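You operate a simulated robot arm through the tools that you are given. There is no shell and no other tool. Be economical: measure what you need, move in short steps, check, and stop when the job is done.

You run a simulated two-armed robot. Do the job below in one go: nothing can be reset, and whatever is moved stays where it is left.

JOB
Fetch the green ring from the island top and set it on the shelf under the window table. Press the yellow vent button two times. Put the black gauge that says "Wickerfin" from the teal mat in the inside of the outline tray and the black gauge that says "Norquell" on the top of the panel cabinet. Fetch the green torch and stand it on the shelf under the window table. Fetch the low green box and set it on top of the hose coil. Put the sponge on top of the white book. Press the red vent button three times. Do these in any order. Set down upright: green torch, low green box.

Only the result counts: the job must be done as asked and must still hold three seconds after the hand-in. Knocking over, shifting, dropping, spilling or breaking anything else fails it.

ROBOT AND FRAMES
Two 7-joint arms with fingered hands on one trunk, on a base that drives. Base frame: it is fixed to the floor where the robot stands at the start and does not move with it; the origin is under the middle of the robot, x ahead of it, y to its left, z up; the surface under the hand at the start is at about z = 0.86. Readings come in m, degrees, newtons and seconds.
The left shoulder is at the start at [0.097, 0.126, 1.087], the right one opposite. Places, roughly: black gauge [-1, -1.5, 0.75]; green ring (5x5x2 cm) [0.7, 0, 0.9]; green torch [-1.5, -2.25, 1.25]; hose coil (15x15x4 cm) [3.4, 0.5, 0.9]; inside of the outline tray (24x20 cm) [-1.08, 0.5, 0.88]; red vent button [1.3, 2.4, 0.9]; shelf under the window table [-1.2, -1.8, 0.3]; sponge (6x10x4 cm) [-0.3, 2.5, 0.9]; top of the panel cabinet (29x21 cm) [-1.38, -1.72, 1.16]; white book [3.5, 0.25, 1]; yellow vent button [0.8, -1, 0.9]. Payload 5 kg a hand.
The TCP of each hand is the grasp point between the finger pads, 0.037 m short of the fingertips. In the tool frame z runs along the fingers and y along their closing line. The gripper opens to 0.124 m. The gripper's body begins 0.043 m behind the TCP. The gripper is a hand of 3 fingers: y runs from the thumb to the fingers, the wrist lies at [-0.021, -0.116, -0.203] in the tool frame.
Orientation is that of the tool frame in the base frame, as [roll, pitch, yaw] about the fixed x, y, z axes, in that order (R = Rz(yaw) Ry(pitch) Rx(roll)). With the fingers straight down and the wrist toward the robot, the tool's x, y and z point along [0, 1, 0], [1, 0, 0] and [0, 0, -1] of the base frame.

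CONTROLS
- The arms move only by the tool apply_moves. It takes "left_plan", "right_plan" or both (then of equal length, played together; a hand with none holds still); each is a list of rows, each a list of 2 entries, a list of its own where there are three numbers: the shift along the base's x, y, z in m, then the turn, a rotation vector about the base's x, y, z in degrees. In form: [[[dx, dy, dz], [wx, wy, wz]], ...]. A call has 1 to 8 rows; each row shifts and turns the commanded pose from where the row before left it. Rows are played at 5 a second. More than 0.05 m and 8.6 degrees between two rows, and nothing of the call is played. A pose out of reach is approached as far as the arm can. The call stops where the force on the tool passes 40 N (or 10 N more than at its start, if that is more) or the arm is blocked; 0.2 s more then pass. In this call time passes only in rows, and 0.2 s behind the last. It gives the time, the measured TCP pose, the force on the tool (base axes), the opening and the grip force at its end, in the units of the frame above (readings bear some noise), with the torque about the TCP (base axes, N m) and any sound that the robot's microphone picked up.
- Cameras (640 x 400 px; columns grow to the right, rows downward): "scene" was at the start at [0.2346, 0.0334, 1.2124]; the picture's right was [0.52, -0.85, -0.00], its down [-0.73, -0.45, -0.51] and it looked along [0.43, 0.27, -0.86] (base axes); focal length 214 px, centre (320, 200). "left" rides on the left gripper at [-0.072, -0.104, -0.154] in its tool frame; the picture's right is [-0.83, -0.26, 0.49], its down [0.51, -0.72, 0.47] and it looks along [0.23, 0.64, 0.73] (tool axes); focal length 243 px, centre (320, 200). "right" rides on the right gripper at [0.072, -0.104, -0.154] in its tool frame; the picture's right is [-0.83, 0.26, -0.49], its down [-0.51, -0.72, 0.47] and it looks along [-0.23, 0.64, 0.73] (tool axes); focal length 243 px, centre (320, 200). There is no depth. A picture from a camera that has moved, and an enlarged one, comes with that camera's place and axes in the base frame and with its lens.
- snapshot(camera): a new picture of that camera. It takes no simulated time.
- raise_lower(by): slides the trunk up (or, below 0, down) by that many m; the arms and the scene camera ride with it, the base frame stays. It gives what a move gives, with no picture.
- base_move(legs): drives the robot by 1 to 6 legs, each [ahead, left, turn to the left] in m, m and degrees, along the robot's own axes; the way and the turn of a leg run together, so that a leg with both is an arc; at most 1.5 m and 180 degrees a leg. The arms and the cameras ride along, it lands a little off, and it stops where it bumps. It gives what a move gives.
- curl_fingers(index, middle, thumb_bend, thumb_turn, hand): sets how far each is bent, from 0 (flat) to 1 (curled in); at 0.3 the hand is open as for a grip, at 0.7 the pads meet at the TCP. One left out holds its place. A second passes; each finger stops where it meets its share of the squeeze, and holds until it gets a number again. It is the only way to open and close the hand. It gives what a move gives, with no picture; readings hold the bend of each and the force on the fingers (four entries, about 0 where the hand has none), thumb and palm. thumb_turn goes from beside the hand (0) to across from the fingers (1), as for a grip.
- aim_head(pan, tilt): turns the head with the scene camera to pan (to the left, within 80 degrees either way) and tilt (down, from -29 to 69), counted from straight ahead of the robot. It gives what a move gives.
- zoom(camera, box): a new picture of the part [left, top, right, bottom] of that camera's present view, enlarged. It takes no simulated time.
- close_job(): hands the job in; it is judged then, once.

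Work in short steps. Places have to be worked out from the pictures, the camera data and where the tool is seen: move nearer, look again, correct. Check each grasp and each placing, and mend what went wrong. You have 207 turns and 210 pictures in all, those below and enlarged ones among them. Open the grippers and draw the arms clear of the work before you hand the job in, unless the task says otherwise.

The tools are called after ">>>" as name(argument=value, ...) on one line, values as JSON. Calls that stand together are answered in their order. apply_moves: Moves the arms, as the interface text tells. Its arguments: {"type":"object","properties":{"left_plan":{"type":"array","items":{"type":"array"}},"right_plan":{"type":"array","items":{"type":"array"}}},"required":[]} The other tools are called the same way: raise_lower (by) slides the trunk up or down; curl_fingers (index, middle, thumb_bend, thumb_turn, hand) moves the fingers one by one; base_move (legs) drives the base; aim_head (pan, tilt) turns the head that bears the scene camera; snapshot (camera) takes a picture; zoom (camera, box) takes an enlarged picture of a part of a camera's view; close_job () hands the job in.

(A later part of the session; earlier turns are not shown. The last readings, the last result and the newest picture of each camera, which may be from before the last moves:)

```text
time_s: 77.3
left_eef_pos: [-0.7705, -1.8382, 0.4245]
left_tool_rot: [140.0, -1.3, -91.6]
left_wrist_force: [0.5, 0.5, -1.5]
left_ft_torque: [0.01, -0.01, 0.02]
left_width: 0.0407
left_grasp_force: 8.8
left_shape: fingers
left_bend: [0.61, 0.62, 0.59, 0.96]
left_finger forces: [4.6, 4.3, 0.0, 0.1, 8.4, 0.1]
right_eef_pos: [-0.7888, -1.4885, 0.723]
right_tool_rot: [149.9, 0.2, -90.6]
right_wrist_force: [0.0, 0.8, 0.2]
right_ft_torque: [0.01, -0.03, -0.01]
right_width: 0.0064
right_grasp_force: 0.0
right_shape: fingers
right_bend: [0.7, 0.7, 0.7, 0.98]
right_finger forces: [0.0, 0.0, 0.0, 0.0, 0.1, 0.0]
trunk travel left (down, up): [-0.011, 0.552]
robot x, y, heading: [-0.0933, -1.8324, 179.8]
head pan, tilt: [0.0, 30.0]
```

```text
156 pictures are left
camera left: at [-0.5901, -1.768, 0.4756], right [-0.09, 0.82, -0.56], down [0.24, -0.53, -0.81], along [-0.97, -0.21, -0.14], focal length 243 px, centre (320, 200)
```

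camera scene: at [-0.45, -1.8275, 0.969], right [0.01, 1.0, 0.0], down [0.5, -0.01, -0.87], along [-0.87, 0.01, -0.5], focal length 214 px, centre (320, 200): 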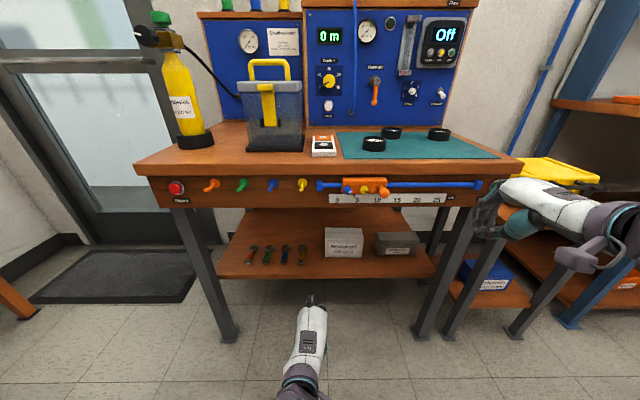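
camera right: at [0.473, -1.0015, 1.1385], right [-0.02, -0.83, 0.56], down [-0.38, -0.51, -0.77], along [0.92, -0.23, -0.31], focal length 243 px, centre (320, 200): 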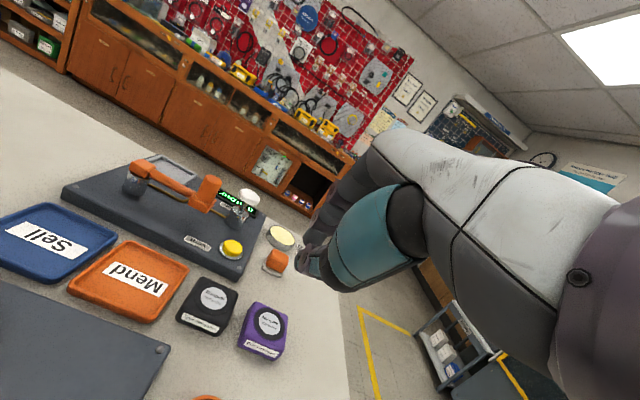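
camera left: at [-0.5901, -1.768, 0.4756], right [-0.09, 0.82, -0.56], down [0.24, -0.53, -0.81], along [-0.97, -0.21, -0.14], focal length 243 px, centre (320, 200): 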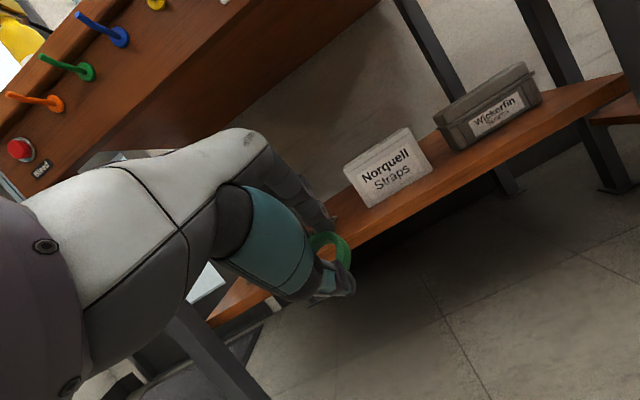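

Move in under the table at z≈0.43.

>>> apply_moves(left_plan=[[[-0.045, 0, 0], [0, 0, 0]], [[-0.045, 0, 0], [0, 0, 0]], [[-0.045, 0, 0], [0, 0, 0]], [[-0.045, 0, 0], [0, 0, 0]], [[-0.045, 0, 0], [0, 0, 0]], [[-0.045, 0, -0.01], [0, 0, 0]], [[-0.01, 0, -0.02], [0, 0, 0]]])

>>> snapshot(camera="left")

>>> snapshot(camera="scene")

```text
time_s: 78.9
left_eef_pos: [-1.06, -1.8557, 0.404]
left_tool_rot: [139.1, -2.7, -91.1]
left_wrist_force: [0.4, 0.2, -0.1]
left_ft_torque: [0.0, -0.03, 0.02]
left_width: 0.0405
left_grasp_force: 8.8
left_shape: fingers
left_bend: [0.61, 0.62, 0.59, 0.97]
left_finger forces: [4.7, 4.4, 0.0, 0.1, 8.7, 0.0]
right_eef_pos: [-0.7904, -1.4895, 0.723]
right_tool_rot: [149.9, 0.3, -90.5]
right_wrist_force: [-0.1, 0.1, -0.1]
right_ft_torque: [0.02, 0.01, 0.0]
right_width: 0.0069
right_grasp_force: 0.0
right_shape: fingers
right_bend: [0.7, 0.7, 0.7, 0.98]
right_finger forces: [0.0, 0.1, 0.1, 0.0, 0.0, 0.0]
trunk travel left (down, up): [-0.011, 0.552]
robot x, y, heading: [-0.0894, -1.8306, 179.5]
head pan, tilt: [0.0, 30.0]
```

```text
155 pictures are left
camera left: at [-0.8792, -1.7833, 0.4503], right [-0.11, 0.81, -0.58], down [0.23, -0.55, -0.8], along [-0.97, -0.22, -0.12], focal length 243 px, centre (320, 200)
```

left: 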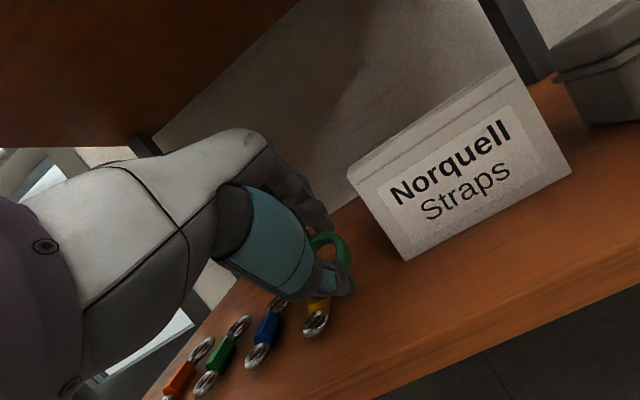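

```text
154 pictures are left
camera scene: at [-0.4503, -1.8283, 0.9689], right [0.01, 1.0, 0.0], down [0.5, 0.0, -0.87], along [-0.87, 0.01, -0.5], focal length 214 px, centre (320, 200)
```

scene: 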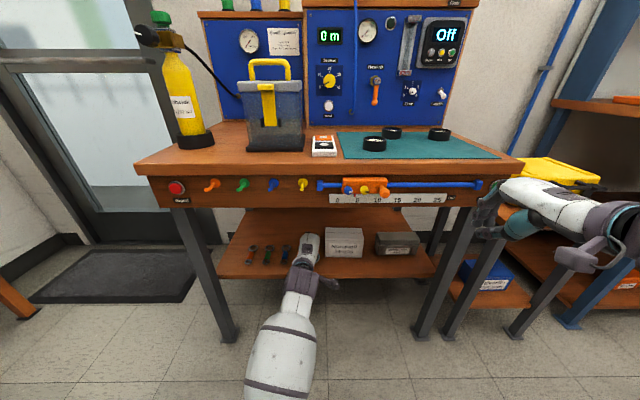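

Ring is a little close to the yellow wrench; shift +y and lower to touch.

>>> apply_moves(left_plan=[[[0.008, 0.025, 0], [0, 0, 0]], [[0, 0, -0.02], [0, 0, 0]], [[0, 0, -0.01], [0, 0, 0]], [[0, 0, -0.006], [0, 0, 0]]])

>>> snapshot(camera="left")

```text
time_s: 80.1
left_eef_pos: [-1.0733, -1.852, 0.3979]
left_tool_rot: [136.3, -4.9, -90.5]
left_wrist_force: [-0.6, 0.4, -0.4]
left_ft_torque: [0.03, -0.01, 0.05]
left_width: 0.0408
left_grasp_force: 9.0
left_shape: fingers
left_bend: [0.61, 0.62, 0.59, 0.96]
left_finger forces: [4.8, 4.3, 0.0, 0.0, 8.6, 0.1]
right_eef_pos: [-0.789, -1.4896, 0.724]
right_tool_rot: [149.8, 0.2, -90.5]
right_wrist_force: [-0.3, 0.1, 0.1]
right_ft_torque: [0.01, 0.01, 0.02]
right_width: 0.0067
right_grasp_force: 0.0
right_shape: fingers
right_bend: [0.7, 0.7, 0.7, 0.98]
right_finger forces: [0.1, 0.0, 0.0, 0.0, 0.1, 0.0]
trunk travel left (down, up): [-0.011, 0.552]
robot x, y, heading: [-0.0963, -1.8313, 179.4]
head pan, tilt: [0.0, 30.0]
stopped in row 4 (left hand): the arm was blocked; the commanded pose is now the measured one
```

```text
153 pictures are left
camera left: at [-0.8917, -1.7773, 0.4329], right [-0.14, 0.78, -0.61], down [0.19, -0.58, -0.79], along [-0.97, -0.23, -0.07], focal length 243 px, centre (320, 200)
```

left: 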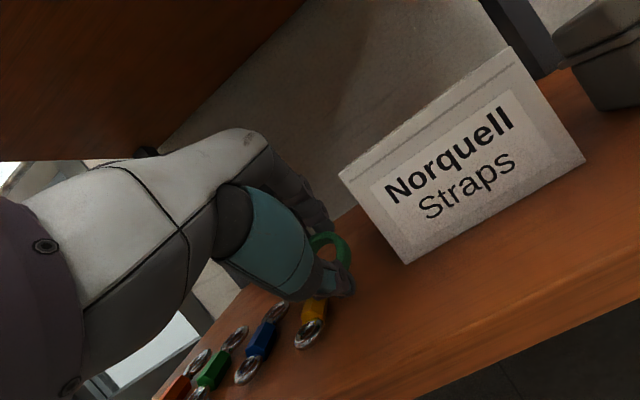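

The arm is at its reach limit. Pull the hand back, then bring the base closer.

>>> apply_moves(left_plan=[[[0.04, 0, 0.005], [0, 0, 0]], [[0.045, 0.005, 0.005], [0, 0, 0]], [[0.045, 0.005, 0.005], [0, 0, 0]], [[0.045, 0.005, 0], [0, -4, 0]]])

>>> base_move(legs=[[0.17, 0, 0.5]])

>>> snapshot(camera="left")

>>> snapshot(camera="scene")

```text
time_s: 80.8
left_eef_pos: [-1.0504, -1.8669, 0.5464]
left_tool_rot: [125.3, -7.3, -89.1]
left_wrist_force: [0.4, 0.1, 1.1]
left_ft_torque: [0.01, -0.01, -0.03]
left_width: 0.0404
left_grasp_force: 9.1
left_shape: fingers
left_bend: [0.61, 0.62, 0.59, 0.97]
left_finger forces: [4.8, 4.4, 0.0, 0.0, 8.5, 0.1]
right_eef_pos: [-0.7889, -1.4885, 0.7245]
right_tool_rot: [149.8, 0.2, -90.5]
right_wrist_force: [0.2, 0.0, 0.6]
right_ft_torque: [-0.01, -0.01, 0.04]
right_width: 0.0065
right_grasp_force: 0.1
right_shape: fingers
right_bend: [0.7, 0.7, 0.7, 0.98]
right_finger forces: [0.0, 0.1, 0.0, 0.0, 0.0, 0.0]
trunk travel left (down, up): [-0.011, 0.552]
robot x, y, heading: [-0.0924, -1.8343, 179.3]
head pan, tilt: [0.0, 30.0]
stopped in row 3 (left hand): the arm was blocked; the commanded pose is now the measured one
```

```text
time_s: 81.9
left_eef_pos: [-1.1427, -1.8684, 0.5476]
left_tool_rot: [125.1, -7.4, -88.9]
left_wrist_force: [-0.2, 0.2, 0.0]
left_ft_torque: [-0.01, -0.04, 0.01]
left_width: 0.0405
left_grasp_force: 8.8
left_shape: fingers
left_bend: [0.61, 0.62, 0.59, 0.97]
left_finger forces: [4.7, 4.5, 0.0, 0.1, 8.6, 0.0]
right_eef_pos: [-0.8787, -1.4936, 0.7181]
right_tool_rot: [150.4, 0.1, -90.1]
right_wrist_force: [24.4, 1.2, -8.7]
right_ft_torque: [-0.17, 1.03, -0.44]
right_width: 0.0065
right_grasp_force: 12.6
right_shape: fingers
right_bend: [0.7, 0.7, 0.7, 0.98]
right_finger forces: [0.0, 25.0, 0.0, 0.0, 0.1, 0.1]
trunk travel left (down, up): [-0.011, 0.552]
robot x, y, heading: [-0.1865, -1.8312, 179.8]
head pan, tilt: [0.0, 30.0]
stopped in leg 1: the force on the tool passed its limit at 72 N (the readings are from after the stop); the commanded pose is now the measured one
```

```text
152 pictures are left
camera left: at [-0.9594, -1.7922, 0.5428], right [-0.27, 0.75, -0.6], down [0.04, -0.61, -0.79], along [-0.96, -0.24, 0.13], focal length 243 px, centre (320, 200)
```

left: 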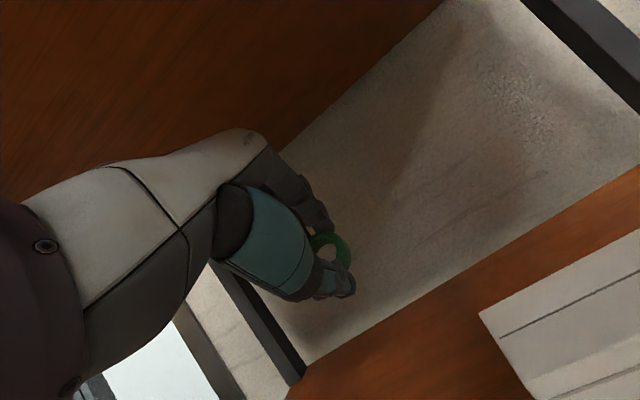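

```text
151 pictures are left
camera scene: at [-0.543, -1.8278, 0.9694], right [0.01, 1.0, 0.0], down [0.5, 0.0, -0.87], along [-0.87, 0.01, -0.5], focal length 214 px, centre (320, 200)
```

scene: 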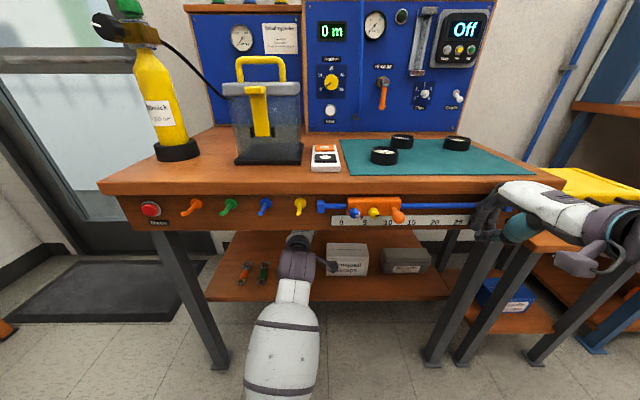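

The right hand bumped the table edge; nothing visibly moved. Free the right hand back, then back the base out.

>>> apply_moves(right_plan=[[[0.04, 0, 0], [0, 0, 0]], [[0.04, 0, 0.02], [0, 0, 0]], [[0.02, 0.03, 0.03], [0, 0, 0]]])

>>> zoom(camera="scene", box=[270, 170, 600, 320])

```text
time_s: 82.7
left_eef_pos: [-1.1434, -1.8686, 0.547]
left_tool_rot: [125.1, -7.4, -88.8]
left_wrist_force: [-0.1, -0.8, -0.7]
left_ft_torque: [0.01, 0.0, 0.02]
left_width: 0.0406
left_grasp_force: 9.0
left_shape: fingers
left_bend: [0.61, 0.62, 0.59, 0.97]
left_finger forces: [4.6, 4.4, 0.0, 0.0, 8.6, 0.0]
right_eef_pos: [-0.8423, -1.4296, 0.7789]
right_tool_rot: [150.2, 0.0, -90.1]
right_wrist_force: [0.0, 0.4, 0.1]
right_ft_torque: [-0.04, -0.01, 0.0]
right_width: 0.0068
right_grasp_force: 0.0
right_shape: fingers
right_bend: [0.7, 0.7, 0.7, 0.97]
right_finger forces: [0.0, 0.1, 0.0, 0.0, 0.0, 0.0]
right hand out of reach, approached as far as the arm can: row 1, 2
trunk travel left (down, up): [-0.011, 0.552]
robot x, y, heading: [-0.1844, -1.8333, 179.8]
head pan, tilt: [0.0, 30.0]
```

```text
1.94 times, centred on (435, 245) of scene
camera zoom: at [-0.5447, -1.8281, 0.969], right [0.01, 1.0, 0.0], down [0.5, 0.0, -0.87], along [-0.87, 0.0, -0.5], focal length 416 px, centre (97, 113)
```

zoom: 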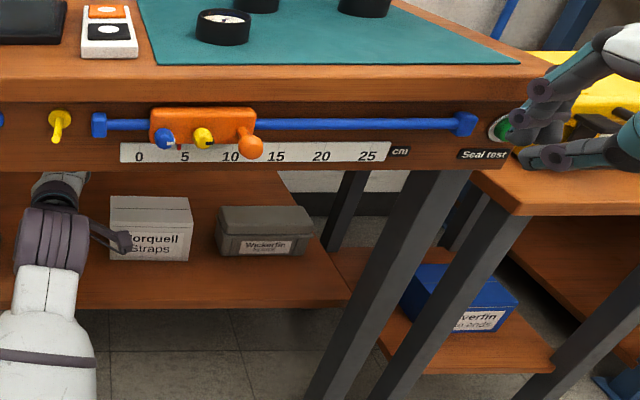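

Raise the right hand well above table level, then back out.

>>> apply_moves(right_plan=[[[0, 0.01, 0.045], [0, 0, 0]], [[0, 0.01, 0.045], [0, 0, 0]], [[0, 0.01, 0.045], [0, 0, 0]], [[0, 0.01, 0.045], [0, 0, 0]], [[0, 0.01, 0.045], [0, 0, 0]], [[0, 0, 0.045], [0, 0, 0]]])

>>> base_move(legs=[[-0.15, 0, 0]])

>>> snapshot(camera="scene")

```text
time_s: 84.1
left_eef_pos: [-1.1435, -1.8702, 0.5471]
left_tool_rot: [125.2, -7.4, -88.7]
left_wrist_force: [-0.2, -0.3, -1.1]
left_ft_torque: [0.04, -0.01, 0.0]
left_width: 0.0406
left_grasp_force: 9.0
left_shape: fingers
left_bend: [0.61, 0.62, 0.59, 0.97]
left_finger forces: [4.8, 4.4, 0.1, 0.1, 8.7, 0.0]
right_eef_pos: [-0.8424, -1.3797, 1.0496]
right_tool_rot: [150.3, 0.2, -90.1]
right_wrist_force: [-0.1, -0.5, 0.6]
right_ft_torque: [-0.01, -0.01, -0.02]
right_width: 0.0067
right_grasp_force: 0.0
right_shape: fingers
right_bend: [0.7, 0.7, 0.7, 0.97]
right_finger forces: [0.0, 0.0, 0.0, 0.0, 0.0, 0.1]
trunk travel left (down, up): [-0.011, 0.552]
robot x, y, heading: [-0.192, -1.8333, 179.6]
head pan, tilt: [0.0, 30.0]
```

```text
time_s: 85.5
left_eef_pos: [-0.9977, -1.8693, 0.5464]
left_tool_rot: [125.1, -7.4, -88.8]
left_wrist_force: [-0.7, -0.3, 0.7]
left_ft_torque: [-0.03, -0.02, -0.01]
left_width: 0.0406
left_grasp_force: 9.1
left_shape: fingers
left_bend: [0.61, 0.62, 0.59, 0.97]
left_finger forces: [4.6, 4.4, 0.0, 0.0, 8.6, 0.1]
right_eef_pos: [-0.6957, -1.38, 1.0483]
right_tool_rot: [150.2, 0.1, -90.2]
right_wrist_force: [0.1, 0.1, -0.2]
right_ft_torque: [0.02, 0.03, 0.03]
right_width: 0.0069
right_grasp_force: 0.0
right_shape: fingers
right_bend: [0.7, 0.7, 0.7, 0.97]
right_finger forces: [0.1, 0.0, 0.0, 0.0, 0.1, 0.0]
trunk travel left (down, up): [-0.011, 0.552]
robot x, y, heading: [-0.0465, -1.8327, 179.7]
head pan, tilt: [0.0, 30.0]
```

```text
149 pictures are left
camera scene: at [-0.3971, -1.8291, 0.9692], right [0.01, 1.0, 0.0], down [0.5, 0.0, -0.87], along [-0.87, 0.01, -0.5], focal length 214 px, centre (320, 200)
```

scene: 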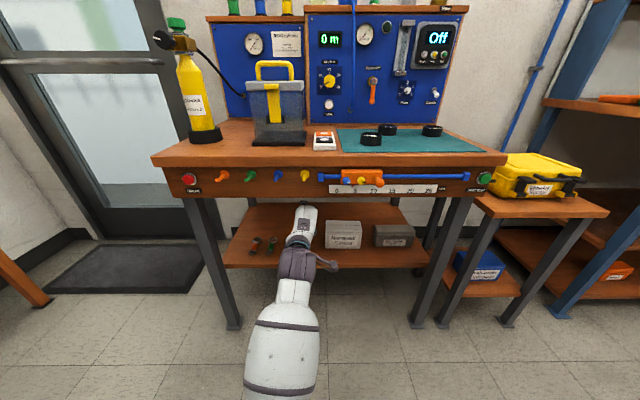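

>>> base_move(legs=[[-0.15, 0, 0]])

>>> apply_moves(left_plan=[[[0, 0.008, -0.03], [0, -5, 0]], [[0, 0.008, -0.03], [0, -5, 0]], [[0, 0.008, -0.03], [0, -5, 0]], [[0, 0.006, -0.02], [0, 0, 0]]])

>>> aim_head(pan=0, tilt=55)

>>> snapshot(camera="scene")

```text
time_s: 86.9
left_eef_pos: [-0.85, -1.8732, 0.5466]
left_tool_rot: [125.1, -7.3, -88.7]
left_wrist_force: [0.3, -0.5, 0.6]
left_ft_torque: [0.03, -0.04, 0.0]
left_width: 0.0402
left_grasp_force: 9.2
left_shape: fingers
left_bend: [0.61, 0.62, 0.59, 0.97]
left_finger forces: [4.7, 4.4, 0.0, 0.0, 8.5, 0.1]
right_eef_pos: [-0.5475, -1.3808, 1.0478]
right_tool_rot: [150.2, 0.1, -90.0]
right_wrist_force: [0.2, -0.1, 0.5]
right_ft_torque: [-0.02, 0.02, -0.01]
right_width: 0.0068
right_grasp_force: 0.0
right_shape: fingers
right_bend: [0.7, 0.7, 0.7, 0.97]
right_finger forces: [0.1, 0.0, 0.0, 0.0, 0.0, 0.0]
trunk travel left (down, up): [-0.011, 0.552]
robot x, y, heading: [0.1046, -1.8287, 179.9]
head pan, tilt: [0.0, 30.0]
```

```text
time_s: 87.9
left_eef_pos: [-0.8617, -1.852, 0.4514]
left_tool_rot: [138.9, -8.4, -90.2]
left_wrist_force: [0.2, 0.4, 1.0]
left_ft_torque: [0.01, -0.02, 0.02]
left_width: 0.0406
left_grasp_force: 9.0
left_shape: fingers
left_bend: [0.61, 0.62, 0.59, 0.97]
left_finger forces: [4.7, 4.4, 0.0, 0.0, 8.6, 0.0]
right_eef_pos: [-0.5487, -1.3809, 1.0488]
right_tool_rot: [150.4, 0.1, -89.9]
right_wrist_force: [0.5, 0.7, 0.5]
right_ft_torque: [0.04, -0.03, -0.02]
right_width: 0.0069
right_grasp_force: 0.0
right_shape: fingers
right_bend: [0.7, 0.7, 0.7, 0.97]
right_finger forces: [0.1, 0.1, 0.1, 0.1, 0.0, 0.0]
trunk travel left (down, up): [-0.011, 0.552]
robot x, y, heading: [0.1028, -1.8341, 179.6]
head pan, tilt: [0.0, 30.0]
```

```text
time_s: 88.8
left_eef_pos: [-0.8614, -1.8512, 0.4509]
left_tool_rot: [138.9, -8.2, -90.3]
left_wrist_force: [0.0, -0.2, 0.1]
left_ft_torque: [0.03, 0.0, -0.02]
left_width: 0.0408
left_grasp_force: 9.4
left_shape: fingers
left_bend: [0.61, 0.62, 0.59, 0.97]
left_finger forces: [4.7, 4.4, 0.0, 0.0, 8.5, 0.0]
right_eef_pos: [-0.5483, -1.3822, 1.0483]
right_tool_rot: [150.1, 0.2, -90.1]
right_wrist_force: [0.1, 0.7, 0.4]
right_ft_torque: [-0.01, -0.01, 0.0]
right_width: 0.0067
right_grasp_force: 0.1
right_shape: fingers
right_bend: [0.7, 0.7, 0.7, 0.97]
right_finger forces: [0.1, 0.0, 0.0, 0.0, 0.0, 0.0]
trunk travel left (down, up): [-0.011, 0.552]
robot x, y, heading: [0.1035, -1.8315, 179.7]
head pan, tilt: [0.0, 55.0]
```

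```text
148 pictures are left
camera scene: at [-0.2321, -1.8307, 0.933], right [0.0, 1.0, 0.0], down [0.82, 0.0, -0.57], along [-0.57, 0.0, -0.82], focal length 214 px, centre (320, 200)
```

scene: 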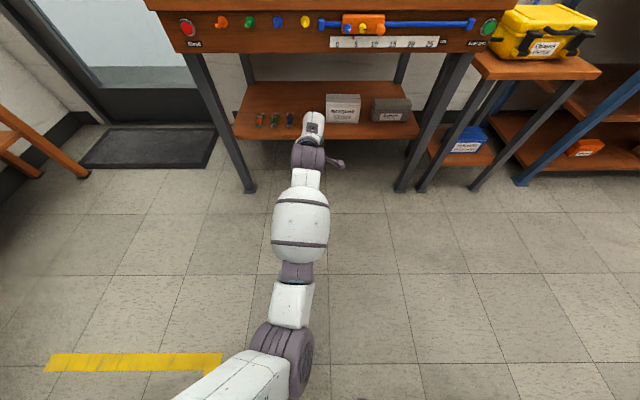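

The arm was simply fully stretched. Draw the hand nearer the body, then drive in.

>>> apply_moves(left_plan=[[[0.04, 0.0, 0], [4, 0, 0]], [[0.045, 0.0, 0], [4, 0, 0]], [[0.045, 0.005, 0], [0, 0, 0]], [[0.03, 0.005, -0.01], [0, 0, 0]]])

>>> base_move(legs=[[0.22, 0, 0]])

>>> snapshot(camera="scene")

```text
time_s: 89.4
left_eef_pos: [-0.8365, -1.854, 0.5766]
left_tool_rot: [128.9, -1.7, -90.3]
left_wrist_force: [0.0, 0.9, -0.6]
left_ft_torque: [0.02, 0.0, -0.02]
left_width: 0.0403
left_grasp_force: 8.9
left_shape: fingers
left_bend: [0.61, 0.62, 0.59, 0.97]
left_finger forces: [4.7, 4.4, 0.1, 0.0, 8.5, 0.1]
right_eef_pos: [-0.5492, -1.38, 1.0466]
right_tool_rot: [150.1, 0.1, -90.1]
right_wrist_force: [-0.6, -0.1, -0.5]
right_ft_torque: [0.01, -0.02, -0.01]
right_width: 0.0067
right_grasp_force: 0.2
right_shape: fingers
right_bend: [0.7, 0.7, 0.7, 0.97]
right_finger forces: [0.1, 0.0, 0.1, 0.0, 0.0, 0.0]
trunk travel left (down, up): [-0.011, 0.552]
robot x, y, heading: [0.1039, -1.8354, 179.5]
head pan, tilt: [0.0, 55.0]
stopped in row 3 (left hand): the arm was blocked; the commanded pose is now the measured one
```

```text
time_s: 91.1
left_eef_pos: [-1.0581, -1.8554, 0.5766]
left_tool_rot: [128.8, -1.7, -90.1]
left_wrist_force: [-0.1, -0.6, -0.3]
left_ft_torque: [0.01, 0.02, 0.02]
left_width: 0.0405
left_grasp_force: 8.5
left_shape: fingers
left_bend: [0.61, 0.62, 0.59, 0.97]
left_finger forces: [4.6, 4.4, 0.1, 0.0, 8.5, 0.0]
right_eef_pos: [-0.7711, -1.3808, 1.0471]
right_tool_rot: [150.4, 0.0, -89.9]
right_wrist_force: [-0.1, -0.7, 0.0]
right_ft_torque: [-0.01, 0.03, 0.0]
right_width: 0.0069
right_grasp_force: 0.0
right_shape: fingers
right_bend: [0.7, 0.7, 0.7, 0.97]
right_finger forces: [0.0, 0.0, 0.0, 0.1, 0.0, 0.1]
trunk travel left (down, up): [-0.011, 0.552]
robot x, y, heading: [-0.1189, -1.8324, 179.8]
head pan, tilt: [0.0, 55.0]
```

```text
147 pictures are left
camera scene: at [-0.4542, -1.8306, 0.9328], right [0.0, 1.0, 0.0], down [0.82, 0.0, -0.57], along [-0.57, 0.0, -0.82], focal length 214 px, centre (320, 200)
```

scene: 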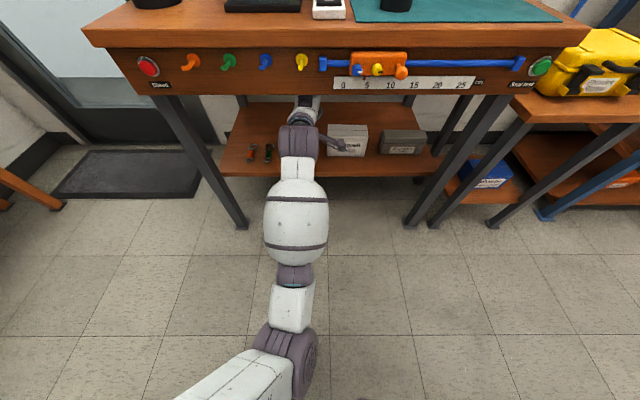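

Blocked again and it rose; I back out, then re-fold the arm by going up first.

>>> base_move(legs=[[-0.24, 0, 0]])

>>> apply_moves(left_plan=[[[0.0, 0.0, 0.04], [0, -5, 0]], [[0.0, 0.0, 0.045], [0, -5, 0]], [[0.01, 0.0, 0.045], [0, -5, 0]], [[0.02, 0.0, 0.04], [0, -5, 0]], [[0.03, 0.0, 0.03], [0, -5, 0]], [[0.04, 0.0, 0.02], [0, -5, 0]], [[0.045, 0.0, 0.0], [0, -5, 0]]])

>>> snapshot(camera="scene")

```text
time_s: 92.8
left_eef_pos: [-0.8168, -1.8562, 0.577]
left_tool_rot: [128.8, -1.6, -90.2]
left_wrist_force: [0.4, 0.9, 0.1]
left_ft_torque: [0.0, 0.02, -0.02]
left_width: 0.0401
left_grasp_force: 9.3
left_shape: fingers
left_bend: [0.61, 0.62, 0.59, 0.97]
left_finger forces: [4.7, 4.4, 0.1, 0.0, 8.5, 0.0]
right_eef_pos: [-0.5314, -1.3838, 1.0486]
right_tool_rot: [150.3, 0.1, -89.9]
right_wrist_force: [-0.3, -0.2, 0.7]
right_ft_torque: [-0.03, -0.01, 0.01]
right_width: 0.0064
right_grasp_force: 0.1
right_shape: fingers
right_bend: [0.7, 0.7, 0.7, 0.97]
right_finger forces: [0.1, 0.0, 0.0, 0.1, 0.0, 0.0]
trunk travel left (down, up): [-0.011, 0.552]
robot x, y, heading: [0.1207, -1.8336, 180.1]
head pan, tilt: [0.0, 55.0]
```

```text
time_s: 94.5
left_eef_pos: [-0.668, -1.8574, 0.7969]
left_tool_rot: [163.9, -1.3, -91.1]
left_wrist_force: [-0.3, 0.6, -0.4]
left_ft_torque: [0.01, 0.02, 0.05]
left_width: 0.0405
left_grasp_force: 9.0
left_shape: fingers
left_bend: [0.61, 0.62, 0.59, 0.97]
left_finger forces: [4.7, 4.4, 0.0, 0.0, 8.1, 0.1]
right_eef_pos: [-0.532, -1.3809, 1.0493]
right_tool_rot: [150.2, 0.0, -89.9]
right_wrist_force: [0.7, 0.2, 0.4]
right_ft_torque: [0.03, 0.05, -0.02]
right_width: 0.0063
right_grasp_force: 0.0
right_shape: fingers
right_bend: [0.7, 0.7, 0.7, 0.97]
right_finger forces: [0.0, 0.0, 0.0, 0.1, 0.0, 0.1]
trunk travel left (down, up): [-0.011, 0.552]
robot x, y, heading: [0.1257, -1.8305, 179.9]
head pan, tilt: [0.0, 55.0]
```

```text
146 pictures are left
camera scene: at [-0.2132, -1.8316, 0.933], right [0.0, 1.0, 0.0], down [0.82, 0.0, -0.57], along [-0.57, 0.0, -0.82], focal length 214 px, centre (320, 200)
```

scene: 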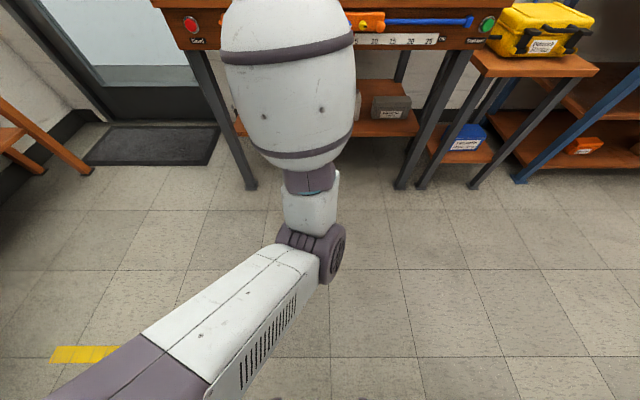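

Arm was over-extended; keep the hand ~0.68–0.75 m from the axis instead. Retract it here first.

>>> apply_moves(left_plan=[[[0.03, 0.01, 0.0], [0, -5, 0]], [[0.04, 0.01, 0.0], [0, -5, 0]], [[0.04, 0.01, 0.0], [0, -5, 0]], [[0.01, 0.0, -0.02], [0, 0, 0]]])

>>> snapshot(camera="scene")

```text
time_s: 95.5
left_eef_pos: [-0.6641, -1.82, 0.6512]
left_tool_rot: [178.9, -1.1, -91.4]
left_wrist_force: [0.2, 0.5, -0.1]
left_ft_torque: [0.01, 0.01, 0.0]
left_width: 0.0401
left_grasp_force: 7.9
left_shape: fingers
left_bend: [0.61, 0.62, 0.59, 0.97]
left_finger forces: [4.5, 4.3, 0.0, 0.1, 8.1, 0.1]
left hand out of reach, approached as far as the arm can: row 1, 2, 3
right_eef_pos: [-0.531, -1.3828, 1.0487]
right_tool_rot: [150.2, 0.1, -89.8]
right_wrist_force: [-0.5, 0.6, 0.0]
right_ft_torque: [0.02, -0.02, 0.03]
right_width: 0.0068
right_grasp_force: 0.1
right_shape: fingers
right_bend: [0.7, 0.7, 0.7, 0.97]
right_finger forces: [0.0, 0.0, 0.0, 0.0, 0.0, 0.1]
trunk travel left (down, up): [-0.011, 0.552]
robot x, y, heading: [0.125, -1.8286, 179.8]
head pan, tilt: [0.0, 55.0]
```

```text
145 pictures are left
camera scene: at [-0.2133, -1.8316, 0.933], right [0.0, 1.0, 0.0], down [0.82, 0.0, -0.57], along [-0.57, 0.0, -0.82], focal length 214 px, centre (320, 200)
```

scene: 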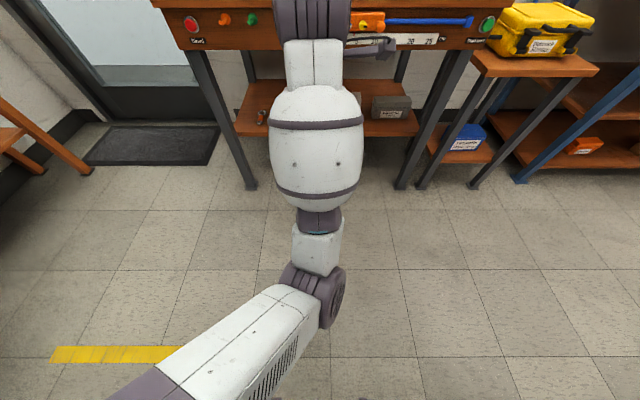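

Try lowering with tilt from here, checking that it tracks.

>>> apply_moves(left_plan=[[[0, -0.005, -0.02], [0, 8, 0]], [[0, -0.005, -0.03], [0, 8, 0]], [[0, -0.005, -0.03], [0, 8, 0]], [[0, 0, -0.03], [0, 8, 0]], [[0, 0, -0.04], [0, 7, 0]], [[0, 0, -0.04], [0, 0, 0]], [[0, 0, -0.03], [0, 0, 0]]])

>>> snapshot(camera="scene")

```text
time_s: 96.5
left_eef_pos: [-0.7084, -1.8287, 0.6765]
left_tool_rot: [133.7, -0.1, -90.5]
left_wrist_force: [0.0, -0.6, -0.3]
left_ft_torque: [-0.01, 0.01, 0.0]
left_width: 0.0399
left_grasp_force: 8.7
left_shape: fingers
left_bend: [0.61, 0.62, 0.59, 0.97]
left_finger forces: [4.9, 4.4, 0.1, 0.1, 8.5, 0.0]
right_eef_pos: [-0.532, -1.3835, 1.0478]
right_tool_rot: [150.3, 0.1, -90.0]
right_wrist_force: [-0.9, -0.7, 0.6]
right_ft_torque: [0.0, 0.01, 0.01]
right_width: 0.0066
right_grasp_force: 0.1
right_shape: fingers
right_bend: [0.7, 0.7, 0.7, 0.97]
right_finger forces: [0.1, 0.1, 0.1, 0.0, 0.1, 0.0]
trunk travel left (down, up): [-0.011, 0.552]
robot x, y, heading: [0.1213, -1.8319, 179.8]
head pan, tilt: [0.0, 55.0]
stopped in row 5 (left hand): the arm was blocked; the commanded pose is now the measured one
```

```text
144 pictures are left
camera scene: at [-0.214, -1.8314, 0.9321], right [0.0, 1.0, 0.0], down [0.82, 0.0, -0.57], along [-0.57, 0.0, -0.82], focal length 214 px, centre (320, 200)
```

scene: 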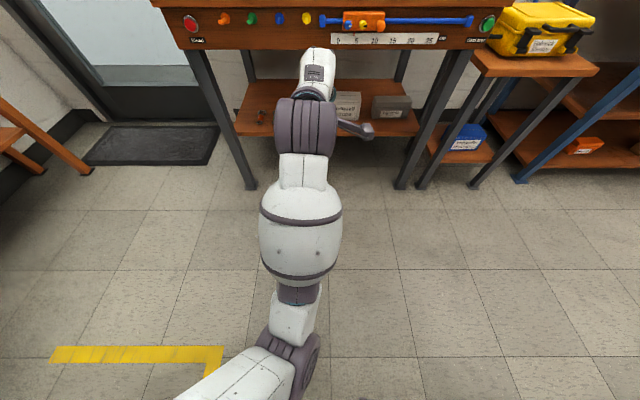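

Elbow-down folding is limiting. Raise the trunk and lift the hand high to recover the elbow-out posture.

>>> raise_lower(by=0.25)

>>> apply_moves(left_plan=[[[-0.02, -0.03, 0.03], [0, -8, 0]], [[-0.02, -0.03, 0.03], [0, -8, 0]], [[0, -0.035, 0.03], [0, -8, 0]], [[0, -0.035, 0.03], [0, -8, 0]], [[0.0, -0.03, 0.035], [0, -8, 0]], [[0, -0.02, 0.04], [0, 0, 0]], [[0, -0.02, 0.04], [0, 0, 0]]])

>>> aim_head(pan=20, tilt=40)

>>> snapshot(camera="scene")

```text
time_s: 99.1
left_eef_pos: [-0.7068, -1.8292, 0.9246]
left_tool_rot: [133.8, 0.0, -90.6]
left_wrist_force: [0.6, -0.5, 0.0]
left_ft_torque: [0.0, 0.01, 0.01]
left_width: 0.0402
left_grasp_force: 8.8
left_shape: fingers
left_bend: [0.61, 0.62, 0.59, 0.97]
left_finger forces: [4.9, 4.5, 0.0, 0.0, 8.5, 0.0]
right_eef_pos: [-0.5319, -1.3832, 1.297]
right_tool_rot: [150.3, 0.1, -90.0]
right_wrist_force: [-0.3, 0.0, 0.1]
right_ft_torque: [0.02, -0.02, 0.03]
right_width: 0.0068
right_grasp_force: 0.1
right_shape: fingers
right_bend: [0.7, 0.7, 0.7, 0.97]
right_finger forces: [0.0, 0.1, 0.1, 0.0, 0.0, 0.0]
trunk travel left (down, up): [-0.261, 0.302]
robot x, y, heading: [0.1237, -1.8329, 180.1]
head pan, tilt: [0.0, 55.0]
```

```text
time_s: 100.7
left_eef_pos: [-0.7467, -2.029, 1.1607]
left_tool_rot: [173.9, 0.3, -90.5]
left_wrist_force: [-0.3, -0.8, 0.4]
left_ft_torque: [0.0, 0.0, 0.03]
left_width: 0.0397
left_grasp_force: 8.3
left_shape: fingers
left_bend: [0.61, 0.62, 0.59, 0.97]
left_finger forces: [4.6, 4.2, 0.0, 0.0, 7.8, 0.0]
right_eef_pos: [-0.5296, -1.382, 1.299]
right_tool_rot: [150.3, 0.0, -90.0]
right_wrist_force: [-0.3, -0.7, 0.0]
right_ft_torque: [-0.04, 0.0, 0.0]
right_width: 0.0068
right_grasp_force: 0.1
right_shape: fingers
right_bend: [0.7, 0.7, 0.7, 0.97]
right_finger forces: [0.0, 0.0, 0.0, 0.0, 0.1, 0.0]
trunk travel left (down, up): [-0.261, 0.302]
robot x, y, heading: [0.1226, -1.8328, 180.0]
head pan, tilt: [0.0, 55.0]
```

```text
time_s: 101.5
left_eef_pos: [-0.7464, -2.0294, 1.1612]
left_tool_rot: [173.8, 0.3, -90.4]
left_wrist_force: [0.5, 0.4, 0.2]
left_ft_torque: [0.02, 0.04, 0.0]
left_width: 0.0398
left_grasp_force: 8.2
left_shape: fingers
left_bend: [0.61, 0.62, 0.59, 0.97]
left_finger forces: [4.6, 4.3, 0.0, 0.0, 7.7, 0.1]
right_eef_pos: [-0.5326, -1.3821, 1.2974]
right_tool_rot: [150.3, 0.2, -89.9]
right_wrist_force: [0.4, -0.4, 0.1]
right_ft_torque: [-0.01, 0.01, 0.01]
right_width: 0.0068
right_grasp_force: 0.1
right_shape: fingers
right_bend: [0.7, 0.7, 0.7, 0.97]
right_finger forces: [0.0, 0.0, 0.0, 0.0, 0.0, 0.0]
trunk travel left (down, up): [-0.261, 0.302]
robot x, y, heading: [0.1224, -1.8371, 179.9]
head pan, tilt: [20.0, 40.0]
```

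```text
143 pictures are left
camera scene: at [-0.1375, -1.8605, 1.2236], right [-0.34, 0.94, 0.0], down [0.61, 0.22, -0.77], along [-0.72, -0.26, -0.64], focal length 214 px, centre (320, 200)
```

scene: 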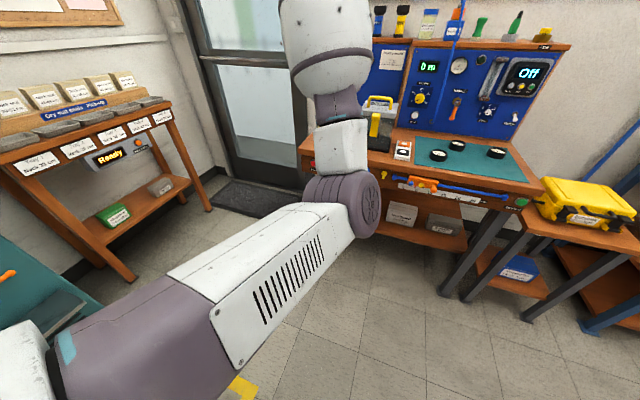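

>>> apply_moves(left_plan=[[[0.03, -0.03, 0.02], [0, -3, 0]], [[0.03, -0.03, 0.02], [0, -3, 0]], [[0.03, -0.03, 0.02], [0, 0, 0]], [[0.03, -0.03, 0.02], [0, 0, 0]], [[0.03, -0.03, 0.02], [0, 0, 0]]])

>>> snapshot(camera="scene")

```text
time_s: 102.7
left_eef_pos: [-0.6203, -2.194, 1.261]
left_tool_rot: [179.8, 0.4, -90.4]
left_wrist_force: [-0.4, 1.0, -0.2]
left_ft_torque: [-0.03, 0.03, 0.02]
left_width: 0.0394
left_grasp_force: 8.5
left_shape: fingers
left_bend: [0.61, 0.62, 0.59, 0.97]
left_finger forces: [4.6, 4.2, 0.1, 0.0, 7.7, 0.0]
left hand out of reach, approached as far as the arm can: row 2, 3
right_eef_pos: [-0.5303, -1.3849, 1.2987]
right_tool_rot: [150.2, 0.2, -89.8]
right_wrist_force: [0.1, -0.6, -0.6]
right_ft_torque: [0.0, 0.03, -0.03]
right_width: 0.0066
right_grasp_force: 0.0
right_shape: fingers
right_bend: [0.7, 0.7, 0.7, 0.97]
right_finger forces: [0.0, 0.0, 0.1, 0.0, 0.1, 0.0]
trunk travel left (down, up): [-0.261, 0.302]
robot x, y, heading: [0.1194, -1.8322, 179.9]
head pan, tilt: [20.0, 40.0]
```

```text
142 pictures are left
camera scene: at [-0.136, -1.8619, 1.224], right [-0.34, 0.94, 0.0], down [0.6, 0.22, -0.77], along [-0.72, -0.26, -0.64], focal length 214 px, centre (320, 200)
```

scene: 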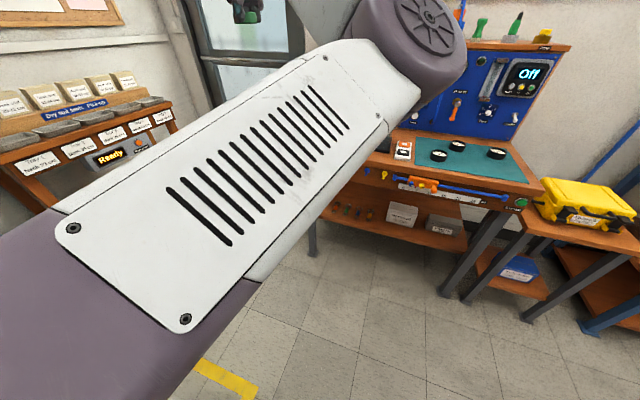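

The elbow is now raised. Sweep the hand inward at this height so the elbow ends up on the outside.

>>> apply_moves(left_plan=[[[0, 0.045, 0], [0, 0, 0]], [[0, 0.045, 0], [0, 0, 0]], [[0, 0.045, 0], [0, 0, 0]], [[0, 0.045, 0], [0, 0, 0]], [[0, 0.045, 0], [0, 0, 0]], [[0, 0.045, 0], [0, 0, 0]], [[0, 0.045, 0], [0, 0, 0]], [[0, 0.045, 0], [0, 0, 0]]])

>>> snapshot(camera="scene")

```text
time_s: 104.5
left_eef_pos: [-0.7644, -1.9216, 1.2828]
left_tool_rot: [179.9, 0.3, -90.4]
left_wrist_force: [-0.4, -0.1, -0.2]
left_ft_torque: [-0.05, 0.02, 0.03]
left_width: 0.0396
left_grasp_force: 8.1
left_shape: fingers
left_bend: [0.61, 0.62, 0.59, 0.97]
left_finger forces: [4.6, 4.1, 0.0, 0.0, 7.7, 0.0]
left hand out of reach, approached as far as the arm can: row 1, 2, 3, 4, 5, 6, 7, 8
right_eef_pos: [-0.5321, -1.381, 1.2975]
right_tool_rot: [150.4, 0.0, -89.9]
right_wrist_force: [0.2, -0.1, 0.2]
right_ft_torque: [0.04, 0.01, -0.02]
right_width: 0.0068
right_grasp_force: 0.0
right_shape: fingers
right_bend: [0.7, 0.7, 0.7, 0.97]
right_finger forces: [0.1, 0.0, 0.0, 0.1, 0.1, 0.0]
trunk travel left (down, up): [-0.261, 0.302]
robot x, y, heading: [0.1244, -1.8318, 180.0]
head pan, tilt: [20.0, 40.0]
```

```text
141 pictures are left
camera scene: at [-0.1374, -1.8594, 1.2237], right [-0.34, 0.94, 0.0], down [0.6, 0.22, -0.77], along [-0.72, -0.26, -0.64], focal length 214 px, centre (320, 200)
```

scene: 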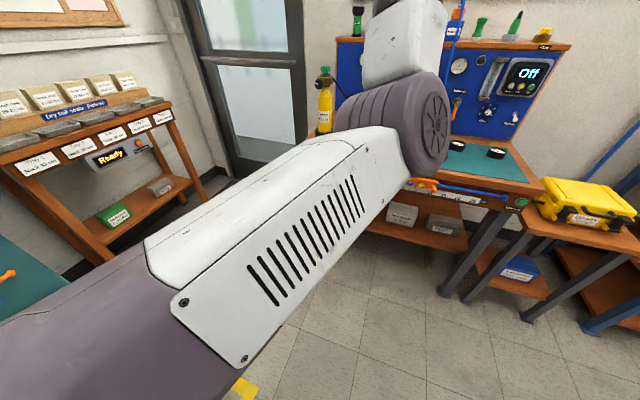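

Try yawing the hand (wrist toward the left) to force the elbow outward.

>>> apply_moves(left_plan=[[[0, -0.03, 0], [0, 0, -8]], [[0, -0.03, 0], [0, 0, -8]], [[0, -0.03, 0], [0, 0, -8]], [[0, -0.03, 0], [0, 0, -8]], [[0, 0, 0], [0, 0, -8]], [[0, 0, 0], [0, 0, -8]], [[0, 0, 0], [0, 0, -8]], [[0, 0, 0], [0, 0, -8]]])

>>> snapshot(camera="scene")

```text
time_s: 106.3
left_eef_pos: [-0.7654, -2.0445, 1.2832]
left_tool_rot: [179.8, 0.3, -154.6]
left_wrist_force: [0.4, 0.5, -0.2]
left_ft_torque: [-0.02, -0.01, 0.03]
left_width: 0.0396
left_grasp_force: 7.4
left_shape: fingers
left_bend: [0.61, 0.62, 0.59, 0.97]
left_finger forces: [4.4, 4.1, 0.0, 0.0, 7.7, 0.0]
right_eef_pos: [-0.5305, -1.3816, 1.2973]
right_tool_rot: [150.1, 0.1, -90.0]
right_wrist_force: [0.3, -0.7, -0.2]
right_ft_torque: [0.03, 0.01, -0.01]
right_width: 0.0066
right_grasp_force: 0.1
right_shape: fingers
right_bend: [0.7, 0.7, 0.7, 0.97]
right_finger forces: [0.1, 0.1, 0.0, 0.0, 0.0, 0.0]
trunk travel left (down, up): [-0.261, 0.302]
robot x, y, heading: [0.1242, -1.8326, 180.0]
head pan, tilt: [20.0, 40.0]
```

```text
140 pictures are left
camera scene: at [-0.1371, -1.861, 1.2238], right [-0.34, 0.94, 0.0], down [0.6, 0.22, -0.77], along [-0.72, -0.26, -0.64], focal length 214 px, centre (320, 200)
```

scene: 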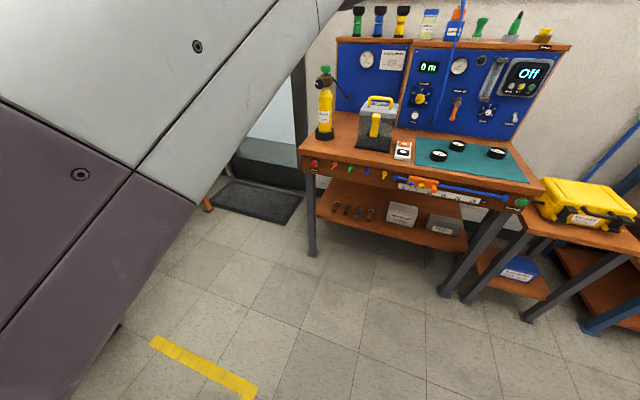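

Elbow is up now. Lower the hand and yaw back.

>>> apply_moves(left_plan=[[[0.01, 0.02, -0.04], [0, 0, 0]], [[0.01, 0.02, -0.04], [0, 0, 0]], [[0.01, 0.02, -0.04], [0, 0, 0]], [[0.01, 0.02, -0.04], [0, 0, 0]], [[0.0, 0.02, -0.03], [0, 0, 8]], [[0, 0.02, 0], [0, 0, 8]], [[0, 0.02, 0], [0, 0, 8]], [[0, 0.02, 0], [0, 0, 8]]])

>>> snapshot(camera="scene")

```text
time_s: 108.1
left_eef_pos: [-0.827, -1.9281, 1.0787]
left_tool_rot: [179.7, 0.4, -122.4]
left_wrist_force: [0.6, 1.0, 0.3]
left_ft_torque: [-0.01, -0.02, 0.01]
left_width: 0.0394
left_grasp_force: 8.3
left_shape: fingers
left_bend: [0.61, 0.62, 0.59, 0.97]
left_finger forces: [4.6, 4.2, 0.1, 0.0, 8.1, 0.0]
left hand out of reach, approached as far as the arm can: row 4, 5, 6, 7, 8
right_eef_pos: [-0.531, -1.3821, 1.2973]
right_tool_rot: [150.2, 0.1, -89.9]
right_wrist_force: [-0.2, -0.5, -0.5]
right_ft_torque: [-0.02, -0.01, 0.01]
right_width: 0.0066
right_grasp_force: 0.1
right_shape: fingers
right_bend: [0.7, 0.7, 0.7, 0.97]
right_finger forces: [0.0, 0.0, 0.0, 0.0, 0.0, 0.0]
trunk travel left (down, up): [-0.261, 0.302]
robot x, y, heading: [0.1229, -1.8322, 179.8]
head pan, tilt: [20.0, 40.0]
```

```text
139 pictures are left
camera scene: at [-0.1312, -1.8783, 1.2305], right [-0.54, 0.84, 0.0], down [0.49, 0.31, -0.81], along [-0.69, -0.44, -0.58], focal length 214 px, centre (320, 200)
```

scene: 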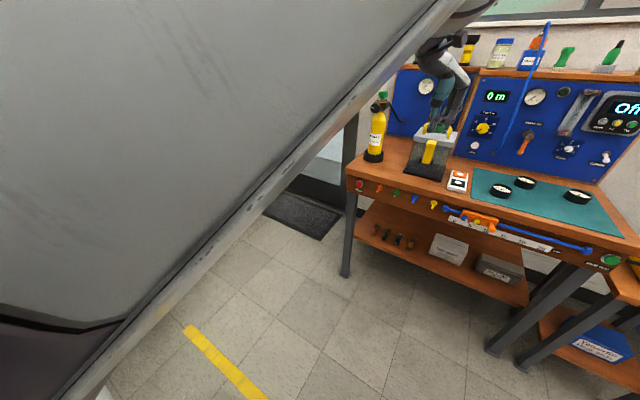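

The upper arm presses by the head; move the hand left and yaw again to swing the elbow outward.

>>> apply_moves(left_plan=[[[0.01, -0.035, 0], [0, 0, -8]], [[0.01, -0.035, 0], [0, 0, -8]], [[0.02, -0.035, 0], [0, 0, -8]], [[0.02, -0.035, -0.01], [0, 0, -8]], [[0.02, -0.035, -0.01], [0, 0, 0]], [[0.02, -0.035, -0.01], [0, 0, 0]]])

>>> snapshot(camera="scene")

>>> snapshot(camera="right")

```text
time_s: 109.5
left_eef_pos: [-0.7279, -2.1393, 1.0452]
left_tool_rot: [179.7, 0.4, -154.5]
left_wrist_force: [0.0, -1.3, 0.2]
left_ft_torque: [-0.01, 0.0, -0.02]
left_width: 0.039
left_grasp_force: 8.1
left_shape: fingers
left_bend: [0.61, 0.62, 0.59, 0.97]
left_finger forces: [4.5, 4.0, 0.0, 0.0, 8.1, 0.0]
right_eef_pos: [-0.5319, -1.3839, 1.2985]
right_tool_rot: [150.2, 0.2, -89.9]
right_wrist_force: [-0.5, -0.8, -0.2]
right_ft_torque: [0.02, -0.01, -0.04]
right_width: 0.0065
right_grasp_force: 0.1
right_shape: fingers
right_bend: [0.7, 0.7, 0.7, 0.97]
right_finger forces: [0.1, 0.1, 0.1, 0.0, 0.0, 0.0]
trunk travel left (down, up): [-0.261, 0.302]
robot x, y, heading: [0.1239, -1.8326, 180.0]
head pan, tilt: [20.0, 40.0]
```

```text
138 pictures are left
camera scene: at [-0.1374, -1.8623, 1.2238], right [-0.34, 0.94, 0.0], down [0.6, 0.22, -0.77], along [-0.72, -0.26, -0.64], focal length 214 px, centre (320, 200)
```

scene: 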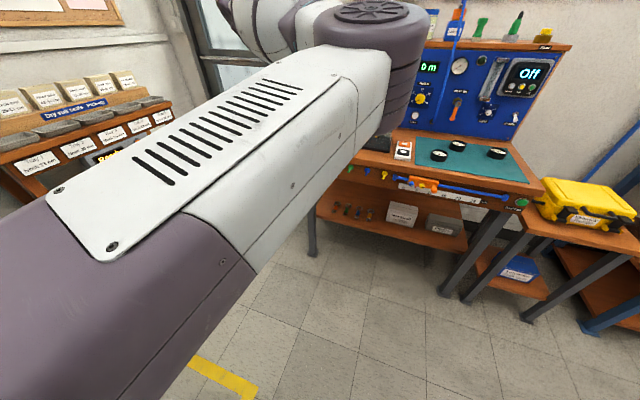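

```text
137 pictures are left
camera right: at [-0.3658, -1.4568, 1.3792], right [0.02, 0.83, 0.56], down [0.39, 0.51, -0.77], along [-0.92, 0.23, -0.32], focal length 243 px, centre (320, 200)
```

right: 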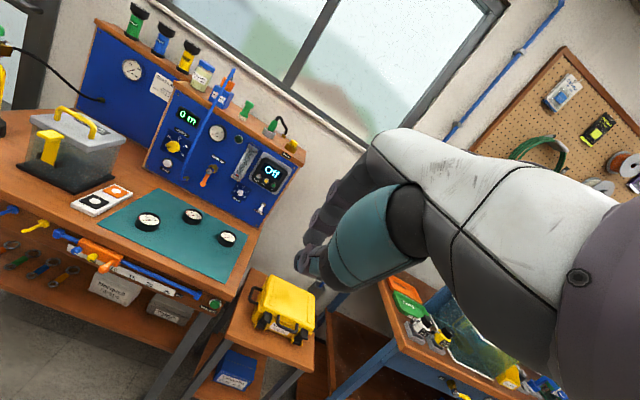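

Keep yawing to force the elbow swivel.

>>> apply_moves(left_plan=[[[0, 0.02, 0], [0, 0, -8]], [[0, 0.02, 0], [0, 0, -8]], [[0, 0.02, 0], [0, 0, -8]], [[0, 0.02, 0], [0, 0, -8]], [[0, 0.02, 0], [0, 0, -8]], [[0, 0.02, 0], [0, 0, -8]], [[0, 0.02, 0], [0, 0, -8]]])

>>> snapshot(camera="scene")

```text
time_s: 111.1
left_eef_pos: [-0.7287, -1.998, 1.0464]
left_tool_rot: [179.8, 0.3, 149.5]
left_wrist_force: [-0.4, -0.5, 0.4]
left_ft_torque: [-0.04, -0.01, 0.03]
left_width: 0.0397
left_grasp_force: 7.9
left_shape: fingers
left_bend: [0.61, 0.62, 0.59, 0.97]
left_finger forces: [4.5, 4.2, 0.0, 0.1, 8.1, 0.0]
right_eef_pos: [-0.5321, -1.3824, 1.2983]
right_tool_rot: [150.2, 0.1, -89.9]
right_wrist_force: [-0.1, -0.1, 0.9]
right_ft_torque: [0.01, 0.0, 0.0]
right_width: 0.0068
right_grasp_force: 0.1
right_shape: fingers
right_bend: [0.7, 0.7, 0.7, 0.97]
right_finger forces: [0.1, 0.1, 0.1, 0.0, 0.0, 0.0]
trunk travel left (down, up): [-0.261, 0.302]
robot x, y, heading: [0.1182, -1.8311, 179.7]
head pan, tilt: [20.0, 40.0]
```

```text
136 pictures are left
camera scene: at [-0.1373, -1.8599, 1.2237], right [-0.34, 0.94, 0.0], down [0.6, 0.22, -0.77], along [-0.72, -0.26, -0.64], focal length 214 px, centre (320, 200)
```

scene: 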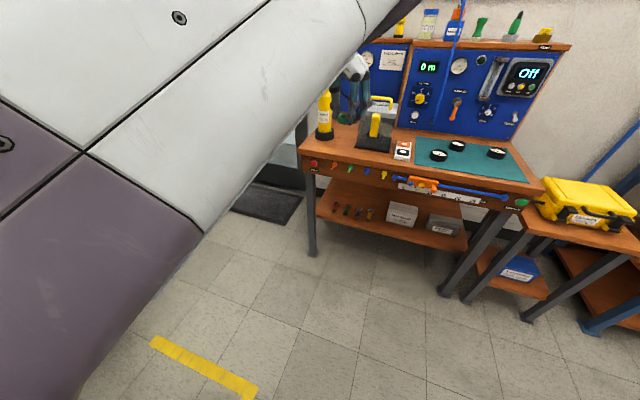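

>>> apply_moves(left_plan=[[[0, 0.01, -0.04], [0, 0, -4]], [[0, 0.01, -0.04], [0, 0, -4]], [[0, 0.01, -0.04], [0, 0, -4]], [[0, 0.01, -0.04], [0, 0, -4]], [[0, 0.01, -0.04], [0, 0, 0]], [[0, 0.01, -0.04], [0, 0, 0]]])

>>> snapshot(camera="scene")

```text
time_s: 112.5
left_eef_pos: [-0.7283, -1.9386, 0.8071]
left_tool_rot: [179.8, 0.3, 133.6]
left_wrist_force: [0.0, 0.3, 0.9]
left_ft_torque: [0.02, 0.0, 0.0]
left_width: 0.0393
left_grasp_force: 8.2
left_shape: fingers
left_bend: [0.61, 0.62, 0.59, 0.97]
left_finger forces: [4.4, 4.1, 0.0, 0.0, 8.1, 0.1]
right_eef_pos: [-0.533, -1.3813, 1.2973]
right_tool_rot: [150.3, 0.1, -89.9]
right_wrist_force: [-0.6, -0.6, -0.2]
right_ft_torque: [0.02, -0.03, 0.0]
right_width: 0.0065
right_grasp_force: 0.1
right_shape: fingers
right_bend: [0.7, 0.7, 0.7, 0.97]
right_finger forces: [0.1, 0.0, 0.0, 0.0, 0.1, 0.0]
trunk travel left (down, up): [-0.261, 0.302]
robot x, y, heading: [0.1261, -1.8311, 179.8]
head pan, tilt: [20.0, 40.0]
```

```text
135 pictures are left
camera scene: at [-0.1384, -1.8604, 1.2235], right [-0.34, 0.94, 0.0], down [0.61, 0.22, -0.77], along [-0.72, -0.26, -0.64], focal length 214 px, centre (320, 200)
```

scene: 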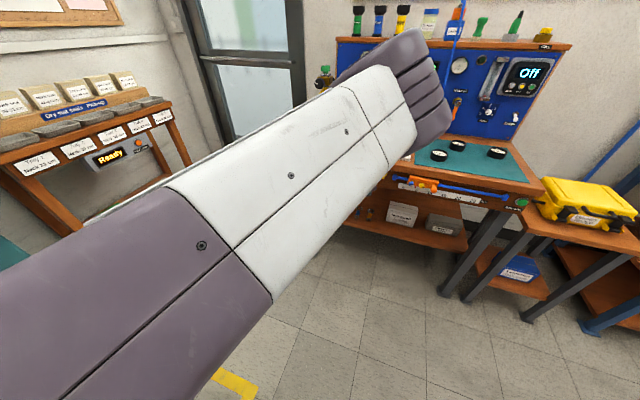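

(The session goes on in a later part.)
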